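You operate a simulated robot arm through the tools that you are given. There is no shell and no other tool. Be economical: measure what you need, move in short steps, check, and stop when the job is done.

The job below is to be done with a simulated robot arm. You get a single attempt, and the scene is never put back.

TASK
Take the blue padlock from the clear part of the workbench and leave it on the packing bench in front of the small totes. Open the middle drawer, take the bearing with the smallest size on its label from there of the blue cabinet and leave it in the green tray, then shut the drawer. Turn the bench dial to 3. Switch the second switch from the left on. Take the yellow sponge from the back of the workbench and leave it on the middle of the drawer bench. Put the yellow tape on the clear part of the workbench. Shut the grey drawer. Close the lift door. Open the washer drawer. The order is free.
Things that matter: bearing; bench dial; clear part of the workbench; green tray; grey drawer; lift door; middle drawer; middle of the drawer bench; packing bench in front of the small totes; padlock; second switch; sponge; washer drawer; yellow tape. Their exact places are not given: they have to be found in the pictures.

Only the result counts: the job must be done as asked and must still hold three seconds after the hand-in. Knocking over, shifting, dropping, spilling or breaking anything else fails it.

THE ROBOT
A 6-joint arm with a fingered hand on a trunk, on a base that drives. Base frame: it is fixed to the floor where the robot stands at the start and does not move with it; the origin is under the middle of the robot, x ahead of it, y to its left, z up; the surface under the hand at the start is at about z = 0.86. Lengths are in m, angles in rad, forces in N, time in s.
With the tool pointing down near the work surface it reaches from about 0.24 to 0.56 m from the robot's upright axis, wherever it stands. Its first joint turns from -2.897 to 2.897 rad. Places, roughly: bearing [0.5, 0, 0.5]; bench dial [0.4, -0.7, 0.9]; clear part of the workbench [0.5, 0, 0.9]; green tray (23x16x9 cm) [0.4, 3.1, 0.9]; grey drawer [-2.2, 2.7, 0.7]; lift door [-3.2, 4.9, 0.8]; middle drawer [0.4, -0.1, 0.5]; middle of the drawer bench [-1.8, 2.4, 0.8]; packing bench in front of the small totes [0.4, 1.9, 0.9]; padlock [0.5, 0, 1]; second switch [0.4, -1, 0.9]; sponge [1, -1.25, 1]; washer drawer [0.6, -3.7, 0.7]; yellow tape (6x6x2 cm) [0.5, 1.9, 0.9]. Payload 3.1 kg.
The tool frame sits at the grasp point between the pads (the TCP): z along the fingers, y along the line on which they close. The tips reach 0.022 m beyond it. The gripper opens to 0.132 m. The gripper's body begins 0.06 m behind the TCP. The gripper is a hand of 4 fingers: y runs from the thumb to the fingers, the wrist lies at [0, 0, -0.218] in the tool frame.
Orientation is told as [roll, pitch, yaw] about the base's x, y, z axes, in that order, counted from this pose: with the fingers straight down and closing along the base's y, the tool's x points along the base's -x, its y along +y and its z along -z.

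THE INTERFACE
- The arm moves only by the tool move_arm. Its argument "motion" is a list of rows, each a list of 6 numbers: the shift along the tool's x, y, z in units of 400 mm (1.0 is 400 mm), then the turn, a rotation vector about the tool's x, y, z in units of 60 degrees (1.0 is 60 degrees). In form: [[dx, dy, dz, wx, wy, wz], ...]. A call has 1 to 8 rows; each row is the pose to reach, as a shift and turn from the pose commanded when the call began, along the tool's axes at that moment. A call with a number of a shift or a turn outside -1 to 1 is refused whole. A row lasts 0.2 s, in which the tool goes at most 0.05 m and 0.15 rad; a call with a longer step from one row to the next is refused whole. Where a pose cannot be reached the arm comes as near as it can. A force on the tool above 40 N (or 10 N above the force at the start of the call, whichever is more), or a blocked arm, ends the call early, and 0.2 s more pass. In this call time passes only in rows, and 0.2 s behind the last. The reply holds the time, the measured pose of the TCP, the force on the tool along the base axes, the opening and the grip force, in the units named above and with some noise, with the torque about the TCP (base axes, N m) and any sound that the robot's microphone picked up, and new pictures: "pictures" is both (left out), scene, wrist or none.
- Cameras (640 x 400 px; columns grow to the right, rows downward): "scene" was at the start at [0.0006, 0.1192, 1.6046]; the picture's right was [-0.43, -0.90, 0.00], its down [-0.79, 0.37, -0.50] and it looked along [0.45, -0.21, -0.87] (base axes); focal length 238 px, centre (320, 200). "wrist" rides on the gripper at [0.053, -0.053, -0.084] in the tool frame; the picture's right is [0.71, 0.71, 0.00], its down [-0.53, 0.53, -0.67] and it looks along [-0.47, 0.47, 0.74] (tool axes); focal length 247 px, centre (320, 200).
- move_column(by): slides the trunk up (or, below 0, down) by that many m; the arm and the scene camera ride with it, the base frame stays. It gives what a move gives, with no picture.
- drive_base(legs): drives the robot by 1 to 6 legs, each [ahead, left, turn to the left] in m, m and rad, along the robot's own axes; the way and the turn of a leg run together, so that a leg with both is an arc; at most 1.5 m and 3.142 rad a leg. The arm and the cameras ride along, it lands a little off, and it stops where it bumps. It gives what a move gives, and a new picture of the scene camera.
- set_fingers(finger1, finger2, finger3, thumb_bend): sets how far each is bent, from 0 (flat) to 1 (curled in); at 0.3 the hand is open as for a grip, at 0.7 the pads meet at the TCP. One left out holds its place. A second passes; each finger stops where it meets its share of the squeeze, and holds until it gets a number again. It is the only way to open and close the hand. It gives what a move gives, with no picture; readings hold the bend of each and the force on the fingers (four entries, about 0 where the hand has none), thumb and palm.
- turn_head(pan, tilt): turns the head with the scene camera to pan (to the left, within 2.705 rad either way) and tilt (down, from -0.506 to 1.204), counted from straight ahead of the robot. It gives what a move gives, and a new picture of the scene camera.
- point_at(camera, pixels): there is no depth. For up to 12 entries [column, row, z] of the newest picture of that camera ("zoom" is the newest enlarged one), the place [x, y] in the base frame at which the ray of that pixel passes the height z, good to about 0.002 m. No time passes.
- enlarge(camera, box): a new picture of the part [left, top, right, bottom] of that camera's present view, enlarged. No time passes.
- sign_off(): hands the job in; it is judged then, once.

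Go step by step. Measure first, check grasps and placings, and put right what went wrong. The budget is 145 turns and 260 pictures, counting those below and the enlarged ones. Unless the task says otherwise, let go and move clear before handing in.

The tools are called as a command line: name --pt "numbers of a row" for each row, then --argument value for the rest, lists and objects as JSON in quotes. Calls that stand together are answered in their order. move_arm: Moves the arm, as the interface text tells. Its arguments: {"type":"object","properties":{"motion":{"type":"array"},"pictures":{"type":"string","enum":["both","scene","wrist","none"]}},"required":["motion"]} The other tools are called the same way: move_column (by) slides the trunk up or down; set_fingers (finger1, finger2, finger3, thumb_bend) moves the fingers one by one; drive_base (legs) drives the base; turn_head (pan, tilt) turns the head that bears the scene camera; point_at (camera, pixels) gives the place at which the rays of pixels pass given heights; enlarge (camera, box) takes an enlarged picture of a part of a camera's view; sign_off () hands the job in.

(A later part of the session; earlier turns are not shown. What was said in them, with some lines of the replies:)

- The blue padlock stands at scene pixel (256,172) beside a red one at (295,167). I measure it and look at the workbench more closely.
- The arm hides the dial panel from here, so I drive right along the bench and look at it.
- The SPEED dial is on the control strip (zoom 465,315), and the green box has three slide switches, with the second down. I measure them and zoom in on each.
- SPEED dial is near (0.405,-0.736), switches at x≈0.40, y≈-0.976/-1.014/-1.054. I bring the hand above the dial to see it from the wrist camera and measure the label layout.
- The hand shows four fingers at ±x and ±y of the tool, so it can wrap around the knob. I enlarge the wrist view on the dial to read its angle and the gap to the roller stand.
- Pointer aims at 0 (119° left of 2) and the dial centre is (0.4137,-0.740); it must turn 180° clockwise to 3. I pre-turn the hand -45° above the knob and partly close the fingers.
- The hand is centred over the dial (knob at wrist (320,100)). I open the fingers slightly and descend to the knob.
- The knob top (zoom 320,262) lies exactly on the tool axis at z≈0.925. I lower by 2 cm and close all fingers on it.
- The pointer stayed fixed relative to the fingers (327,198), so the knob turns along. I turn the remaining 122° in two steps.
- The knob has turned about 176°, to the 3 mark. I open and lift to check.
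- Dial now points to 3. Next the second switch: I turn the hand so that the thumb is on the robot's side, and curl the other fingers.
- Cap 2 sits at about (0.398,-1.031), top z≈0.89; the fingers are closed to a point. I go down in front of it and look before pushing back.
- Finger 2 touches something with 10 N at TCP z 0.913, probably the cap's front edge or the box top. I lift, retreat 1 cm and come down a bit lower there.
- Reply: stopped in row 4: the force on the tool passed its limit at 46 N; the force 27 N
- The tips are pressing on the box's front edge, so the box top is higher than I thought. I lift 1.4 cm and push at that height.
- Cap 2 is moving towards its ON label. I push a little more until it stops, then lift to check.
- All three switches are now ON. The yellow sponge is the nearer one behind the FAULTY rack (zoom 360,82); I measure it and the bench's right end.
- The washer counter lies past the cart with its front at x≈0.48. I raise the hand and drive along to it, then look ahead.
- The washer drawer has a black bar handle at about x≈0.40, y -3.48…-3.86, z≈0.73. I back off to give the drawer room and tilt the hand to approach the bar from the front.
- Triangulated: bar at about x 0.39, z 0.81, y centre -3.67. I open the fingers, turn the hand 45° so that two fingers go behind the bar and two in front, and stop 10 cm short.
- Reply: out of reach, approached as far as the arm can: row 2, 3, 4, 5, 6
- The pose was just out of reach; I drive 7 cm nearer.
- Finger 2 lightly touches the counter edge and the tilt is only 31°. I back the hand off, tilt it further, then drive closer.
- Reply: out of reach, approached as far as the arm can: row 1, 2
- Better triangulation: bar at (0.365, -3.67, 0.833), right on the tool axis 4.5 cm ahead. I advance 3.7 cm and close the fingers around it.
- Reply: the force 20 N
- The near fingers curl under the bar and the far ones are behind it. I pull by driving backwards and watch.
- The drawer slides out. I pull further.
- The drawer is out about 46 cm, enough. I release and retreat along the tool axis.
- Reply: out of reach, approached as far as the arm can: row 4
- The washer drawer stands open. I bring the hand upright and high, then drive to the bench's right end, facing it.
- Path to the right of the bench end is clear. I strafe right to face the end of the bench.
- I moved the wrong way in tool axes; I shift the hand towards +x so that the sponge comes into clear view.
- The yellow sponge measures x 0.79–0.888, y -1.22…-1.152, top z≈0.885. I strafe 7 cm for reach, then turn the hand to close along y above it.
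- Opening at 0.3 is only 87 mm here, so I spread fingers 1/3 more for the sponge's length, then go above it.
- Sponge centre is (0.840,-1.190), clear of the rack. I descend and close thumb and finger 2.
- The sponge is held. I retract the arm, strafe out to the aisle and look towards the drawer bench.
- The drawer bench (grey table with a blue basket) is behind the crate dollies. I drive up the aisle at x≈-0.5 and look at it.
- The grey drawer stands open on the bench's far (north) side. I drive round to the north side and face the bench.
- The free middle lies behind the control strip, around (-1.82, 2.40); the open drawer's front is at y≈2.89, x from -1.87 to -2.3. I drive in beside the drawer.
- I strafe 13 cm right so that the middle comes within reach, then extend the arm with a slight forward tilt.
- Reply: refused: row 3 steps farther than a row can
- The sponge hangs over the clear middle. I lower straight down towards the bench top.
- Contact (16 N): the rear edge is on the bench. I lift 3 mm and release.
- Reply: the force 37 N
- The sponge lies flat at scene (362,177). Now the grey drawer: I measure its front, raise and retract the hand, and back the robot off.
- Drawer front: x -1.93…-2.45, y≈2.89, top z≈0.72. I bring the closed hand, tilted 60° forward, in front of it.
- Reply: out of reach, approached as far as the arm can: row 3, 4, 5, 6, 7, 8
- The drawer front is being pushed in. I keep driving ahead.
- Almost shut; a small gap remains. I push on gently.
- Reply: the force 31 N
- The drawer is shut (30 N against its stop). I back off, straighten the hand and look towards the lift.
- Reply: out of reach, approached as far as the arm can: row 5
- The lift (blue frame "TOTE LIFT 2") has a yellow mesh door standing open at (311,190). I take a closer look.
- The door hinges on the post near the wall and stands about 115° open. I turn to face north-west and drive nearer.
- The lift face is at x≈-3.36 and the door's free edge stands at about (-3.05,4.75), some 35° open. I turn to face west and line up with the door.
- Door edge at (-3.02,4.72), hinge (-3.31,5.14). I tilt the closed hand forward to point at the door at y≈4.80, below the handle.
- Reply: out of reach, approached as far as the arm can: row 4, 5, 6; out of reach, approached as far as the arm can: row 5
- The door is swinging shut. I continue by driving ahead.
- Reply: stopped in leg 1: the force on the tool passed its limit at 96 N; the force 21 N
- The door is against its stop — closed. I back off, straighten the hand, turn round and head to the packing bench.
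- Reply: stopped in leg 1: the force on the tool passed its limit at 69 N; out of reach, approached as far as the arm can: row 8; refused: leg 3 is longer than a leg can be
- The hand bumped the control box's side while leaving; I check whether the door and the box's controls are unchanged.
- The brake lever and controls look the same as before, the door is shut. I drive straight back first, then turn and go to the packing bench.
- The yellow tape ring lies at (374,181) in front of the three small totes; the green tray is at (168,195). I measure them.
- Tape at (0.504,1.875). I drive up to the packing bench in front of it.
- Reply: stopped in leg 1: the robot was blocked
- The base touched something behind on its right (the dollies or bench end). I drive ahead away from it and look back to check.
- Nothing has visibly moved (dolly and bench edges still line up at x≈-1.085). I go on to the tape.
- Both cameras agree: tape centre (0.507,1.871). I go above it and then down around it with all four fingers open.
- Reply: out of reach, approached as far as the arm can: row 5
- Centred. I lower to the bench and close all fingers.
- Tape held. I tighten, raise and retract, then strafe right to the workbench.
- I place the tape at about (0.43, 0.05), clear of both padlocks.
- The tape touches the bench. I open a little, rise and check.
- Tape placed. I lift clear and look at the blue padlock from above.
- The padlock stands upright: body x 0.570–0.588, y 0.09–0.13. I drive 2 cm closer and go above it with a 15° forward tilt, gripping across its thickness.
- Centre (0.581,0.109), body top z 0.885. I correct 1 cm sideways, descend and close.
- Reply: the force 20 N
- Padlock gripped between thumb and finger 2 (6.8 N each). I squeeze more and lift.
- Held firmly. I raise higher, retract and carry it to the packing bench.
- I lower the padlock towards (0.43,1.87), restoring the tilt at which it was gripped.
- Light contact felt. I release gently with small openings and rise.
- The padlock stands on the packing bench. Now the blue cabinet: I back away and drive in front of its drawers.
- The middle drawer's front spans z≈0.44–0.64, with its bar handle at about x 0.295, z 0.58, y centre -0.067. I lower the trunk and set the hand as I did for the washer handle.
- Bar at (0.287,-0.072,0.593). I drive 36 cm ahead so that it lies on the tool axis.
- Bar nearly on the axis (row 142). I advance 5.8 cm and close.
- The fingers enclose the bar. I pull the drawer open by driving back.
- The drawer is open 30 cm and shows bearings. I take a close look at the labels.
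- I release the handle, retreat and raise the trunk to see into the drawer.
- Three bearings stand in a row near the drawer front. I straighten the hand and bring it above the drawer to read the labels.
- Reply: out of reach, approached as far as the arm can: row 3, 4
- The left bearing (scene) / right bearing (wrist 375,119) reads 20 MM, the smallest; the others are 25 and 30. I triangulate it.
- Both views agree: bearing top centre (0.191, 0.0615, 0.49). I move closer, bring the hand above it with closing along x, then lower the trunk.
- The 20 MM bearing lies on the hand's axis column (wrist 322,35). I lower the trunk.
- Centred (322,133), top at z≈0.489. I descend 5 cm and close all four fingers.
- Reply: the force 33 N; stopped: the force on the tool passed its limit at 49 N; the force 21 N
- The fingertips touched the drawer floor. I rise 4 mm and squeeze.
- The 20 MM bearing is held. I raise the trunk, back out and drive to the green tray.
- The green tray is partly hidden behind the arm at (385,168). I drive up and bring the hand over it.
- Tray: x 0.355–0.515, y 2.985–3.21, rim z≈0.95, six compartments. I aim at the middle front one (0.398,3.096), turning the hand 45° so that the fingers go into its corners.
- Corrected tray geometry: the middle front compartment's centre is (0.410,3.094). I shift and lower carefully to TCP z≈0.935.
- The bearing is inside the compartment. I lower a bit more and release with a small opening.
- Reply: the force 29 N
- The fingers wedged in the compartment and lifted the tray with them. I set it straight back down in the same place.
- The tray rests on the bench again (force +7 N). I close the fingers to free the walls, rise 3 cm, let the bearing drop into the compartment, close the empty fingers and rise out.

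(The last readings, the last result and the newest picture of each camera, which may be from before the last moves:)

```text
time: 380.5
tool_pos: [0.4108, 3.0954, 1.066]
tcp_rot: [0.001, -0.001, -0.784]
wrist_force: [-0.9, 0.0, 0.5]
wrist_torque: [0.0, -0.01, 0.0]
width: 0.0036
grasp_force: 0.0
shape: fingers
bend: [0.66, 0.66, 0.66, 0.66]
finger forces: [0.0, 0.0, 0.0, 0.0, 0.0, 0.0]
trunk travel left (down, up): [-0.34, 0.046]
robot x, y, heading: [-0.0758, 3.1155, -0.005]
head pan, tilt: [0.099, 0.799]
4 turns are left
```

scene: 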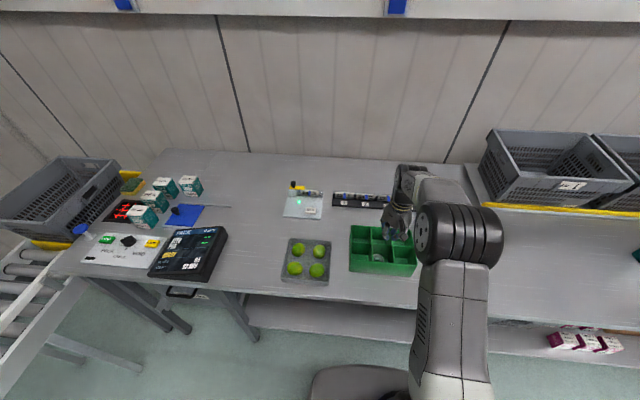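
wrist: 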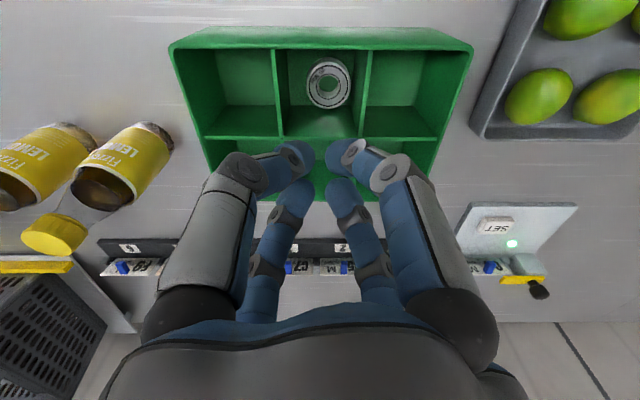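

The bearing lies in the tray and the tray stands in its place. I drive back to the drawer, lower the trunk and tilt the closed hand forward for pushing left of the handle.

drive_base --legs '[[-0.55, 0, 0], [0, -1.4, 0], [0, -1.4, 0], [0, -0.205, 0]]'

move_column --by -0.3

move_arm --pt "-0.008 0.008 0.062 -0.085 -0.085 0" --pt "-0.016 0.016 0.125 -0.17 -0.17 0" --pt "-0.024 0.024 0.187 -0.255 -0.255 0" --pt "-0.032 0.032 0.25 -0.34 -0.34 0" --pt "-0.04 0.04 0.312 -0.425 -0.425 0" --pt "-0.048 0.048 0.375 -0.51 -0.51 0" --pt "-0.056 0.056 0.437 -0.595 -0.595 0" --pt "-0.064 0.064 0.5 -0.68 -0.68 0" --pictures "both"

turn_head --pan 0.05 --tilt 0.8

```text
time: 398.2
tool_pos: [-0.1255, 0.0602, 1.0671]
tcp_rot: [0.001, -0.002, -0.764]
wrist_force: [-0.5, 0.4, 0.4]
wrist_torque: [0.03, 0.0, 0.03]
width: 0.0035
grasp_force: 0.0
shape: fingers
bend: [0.66, 0.66, 0.66, 0.66]
finger forces: [0.0, 0.0, 0.0, 0.1, 0.0, 0.0]
trunk travel left (down, up): [-0.34, 0.046]
robot x, y, heading: [-0.6084, 0.0704, 0.023]
head pan, tilt: [0.099, 0.799]
```

scene: 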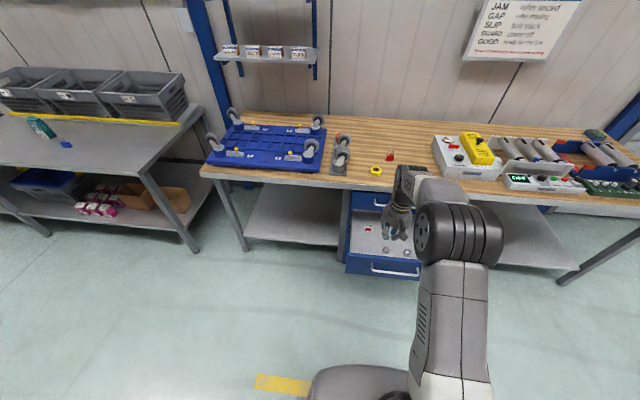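

```text
time: 401.2
tool_pos: [-0.1244, 0.0607, 0.7649]
tcp_rot: [0.003, -0.002, -0.763]
wrist_force: [2.0, 0.2, -0.2]
wrist_torque: [-0.02, 0.01, 0.01]
width: 0.004
grasp_force: 0.0
shape: fingers
bend: [0.66, 0.66, 0.66, 0.66]
finger forces: [0.1, 0.0, 0.1, 0.0, 0.0, 0.0]
trunk travel left (down, up): [-0.04, 0.346]
robot x, y, heading: [-0.6079, 0.0676, 0.019]
head pan, tilt: [0.099, 0.799]
```

```text
time: 403.0
tool_pos: [-0.0893, 0.0626, 0.565]
tcp_rot: [0.847, -0.641, -1.06]
wrist_force: [0.4, 0.4, -0.5]
wrist_torque: [-0.1, 0.0, 0.0]
width: 0.0036
grasp_force: 0.1
shape: fingers
bend: [0.66, 0.66, 0.66, 0.66]
finger forces: [0.0, 0.0, 0.0, 0.0, 0.0, 0.0]
out of reach, approached as far as the arm can: row 4
trunk travel left (down, up): [-0.04, 0.346]
robot x, y, heading: [-0.6043, 0.0725, 0.021]
head pan, tilt: [0.099, 0.799]
```

scene: 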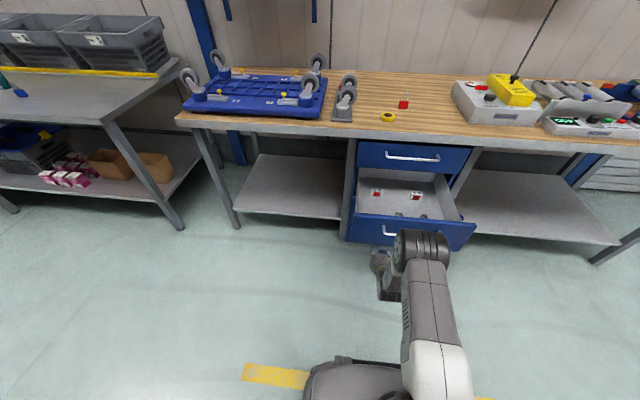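
wrist: 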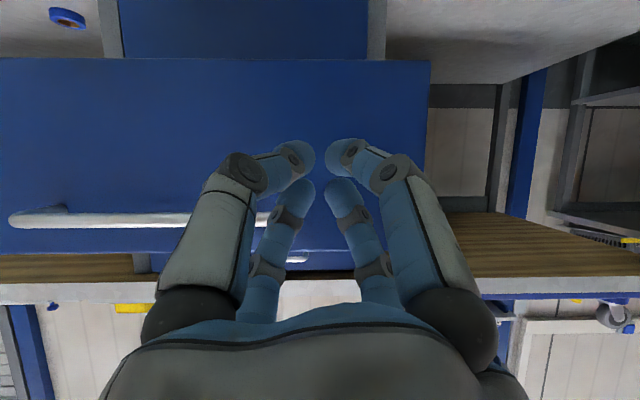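

```text
time: 403.6
tool_pos: [-0.089, 0.0624, 0.5649]
tcp_rot: [0.844, -0.64, -1.058]
wrist_force: [0.2, -0.1, 0.8]
wrist_torque: [0.0, 0.0, 0.02]
width: 0.0034
grasp_force: 0.1
shape: fingers
bend: [0.66, 0.66, 0.66, 0.66]
finger forces: [0.0, 0.0, 0.0, 0.1, 0.0, 0.0]
trunk travel left (down, up): [-0.04, 0.346]
robot x, y, heading: [-0.6082, 0.0725, 0.018]
head pan, tilt: [0.051, 0.799]
3 turns are left
```

scene: 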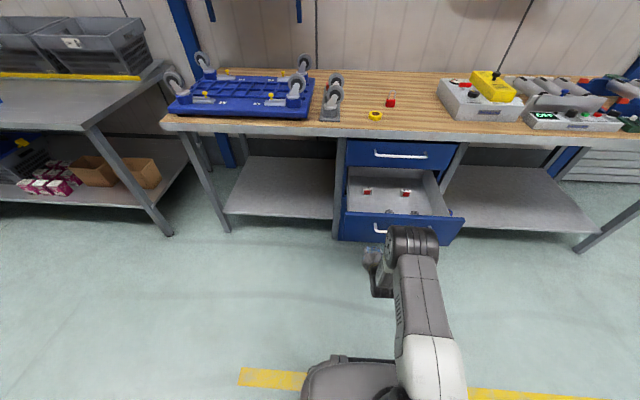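

The hand is ready at z 0.565 just left of the handle. I shift 4 cm left and push the drawer in by driving ahead until it meets its stop.

drive_base --legs '[[0, 0.04, -0.02], [0.3, 0, 0]]'

drive_base --legs '[[0.08, 0, 0]]'

drive_base --legs '[[0.06, 0, 0]]'

enlarge --camera "scene" --box '[260, 130, 460, 280]'

```text
time: 406.2
tool_pos: [0.2168, 0.0939, 0.5652]
tcp_rot: [0.844, -0.641, -1.08]
wrist_force: [0.0, 0.2, 0.3]
wrist_torque: [0.0, 0.0, 0.02]
width: 0.0036
grasp_force: 0.1
shape: fingers
bend: [0.66, 0.66, 0.66, 0.66]
finger forces: [0.0, 0.0, 0.1, 0.1, 0.0, 0.0]
trunk travel left (down, up): [-0.04, 0.346]
robot x, y, heading: [-0.3009, 0.1111, 0.004]
head pan, tilt: [0.051, 0.799]
```

scene: 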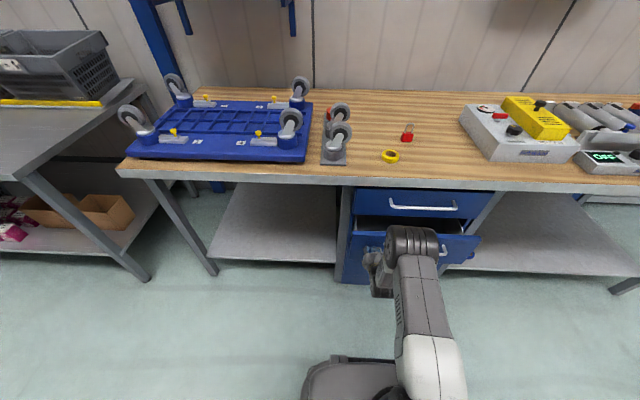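

```text
time: 407.3
tool_pos: [0.2991, 0.0918, 0.565]
tcp_rot: [0.845, -0.641, -1.083]
wrist_force: [-0.3, -0.5, -0.3]
wrist_torque: [-0.02, 0.0, -0.02]
width: 0.0035
grasp_force: 0.1
shape: fingers
bend: [0.66, 0.66, 0.66, 0.66]
finger forces: [0.0, 0.1, 0.0, 0.0, 0.0, 0.0]
trunk travel left (down, up): [-0.04, 0.346]
robot x, y, heading: [-0.222, 0.1127, -0.0]
head pan, tilt: [0.051, 0.799]
```

scene: 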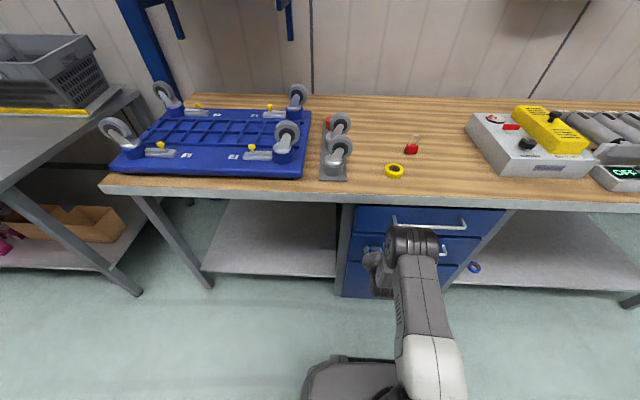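

```text
time: 408.1
tool_pos: [0.3043, 0.0929, 0.5564]
tcp_rot: [0.808, -0.622, -1.063]
wrist_force: [-13.3, 1.4, 1.8]
wrist_torque: [-0.03, 0.08, 0.04]
width: 0.0034
grasp_force: 9.1
shape: fingers
bend: [0.66, 0.71, 0.71, 0.66]
finger forces: [0.1, 9.5, 9.2, 0.0, 0.0, 0.0]
trunk travel left (down, up): [-0.04, 0.346]
robot x, y, heading: [-0.2058, 0.109, -0.001]
head pan, tilt: [0.051, 0.799]
stopped in leg 1: the force on the tool passed its limit at 78 N (the readings are from after the stop); the commanded pose is now the measured one
```

scene: 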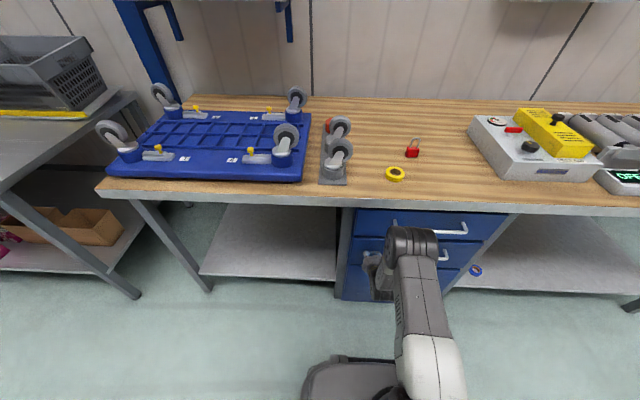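

```text
2.67 times, centred on (360, 205) of scene
2 turns are left
```

zoom: 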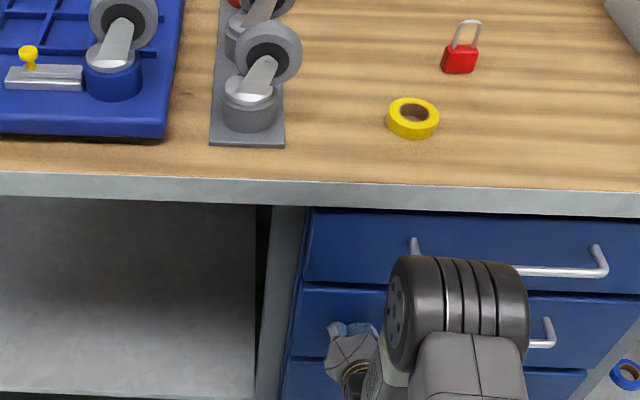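

The drawer is shut: its front is flush with the top drawer and stopped hard at 78 N. I back the hand clear and look once more.

drive_base --legs '[[-0.3, 0, 0]]'

enlarge --camera "scene" --box '[260, 110, 480, 270]'

```text
time: 410.1
tool_pos: [0.0097, 0.0928, 0.5575]
tcp_rot: [0.813, -0.624, -1.063]
wrist_force: [0.3, 0.3, 0.1]
wrist_torque: [0.0, 0.01, 0.01]
width: 0.0035
grasp_force: 0.1
shape: fingers
bend: [0.66, 0.66, 0.66, 0.66]
finger forces: [0.0, 0.1, 0.0, 0.0, 0.1, 0.0]
trunk travel left (down, up): [-0.04, 0.346]
robot x, y, heading: [-0.4986, 0.1098, -0.001]
head pan, tilt: [0.051, 0.799]
```

scene: 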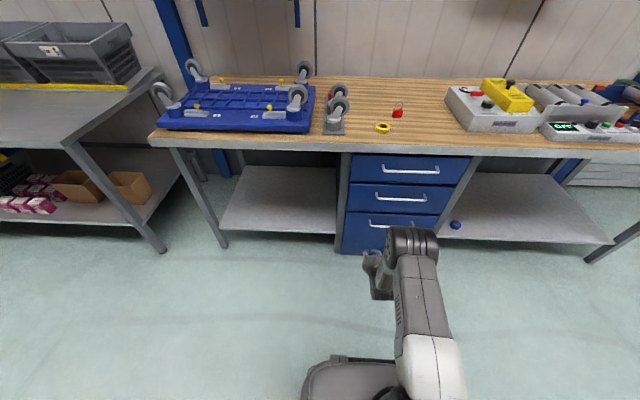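

```text
2.50 times, centred on (370, 190) of scene
1 turns are left
```

zoom: 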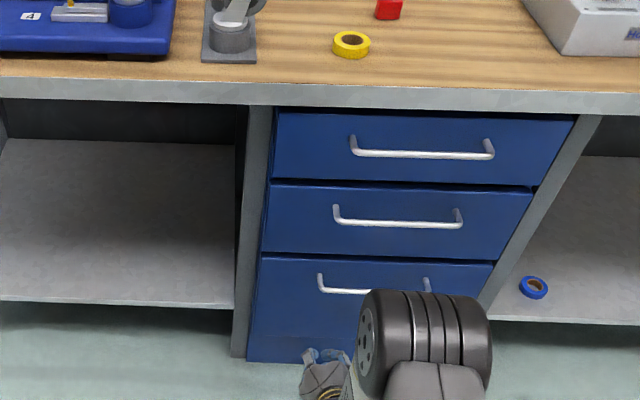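

All three drawers are flush, the hand is clear and every part of the job has been carried out, so I hand it in.

sign_off

```text
The job is handed in.
```

I did every part of the job and handed it in, but the green tray got lifted by accident and may sit slightly off its original spot.

| Item | State at hand-in |
|---|---|
| Blue padlock | Standing on the packing bench in front of the small totes |
| Bearing | The 20 MM one (smallest of 20, 25 and 30) lies in the green tray |
| Middle drawer | Shut again |
| Bench dial | Points to 3 |
| Second switch | On |
| Yellow sponge | Flat on the middle of the drawer bench |
| Yellow tape | On the clear part of the workbench |
| Grey drawer | Shut |
| Lift door | Closed |
| Washer drawer | Open about 46 cm; I did not reach its end stop |

Some things were touched on the way:
- **Green tray:** the fingers wedged in one compartment and lifted the tray about 13 cm. I set it straight back down and it looked in place.
- **Lift control box:** the hand bumped its side. The controls looked unchanged.
- **Drawer bench or crate dollies:** the base touched one of these while driving past. Nothing had visibly moved.
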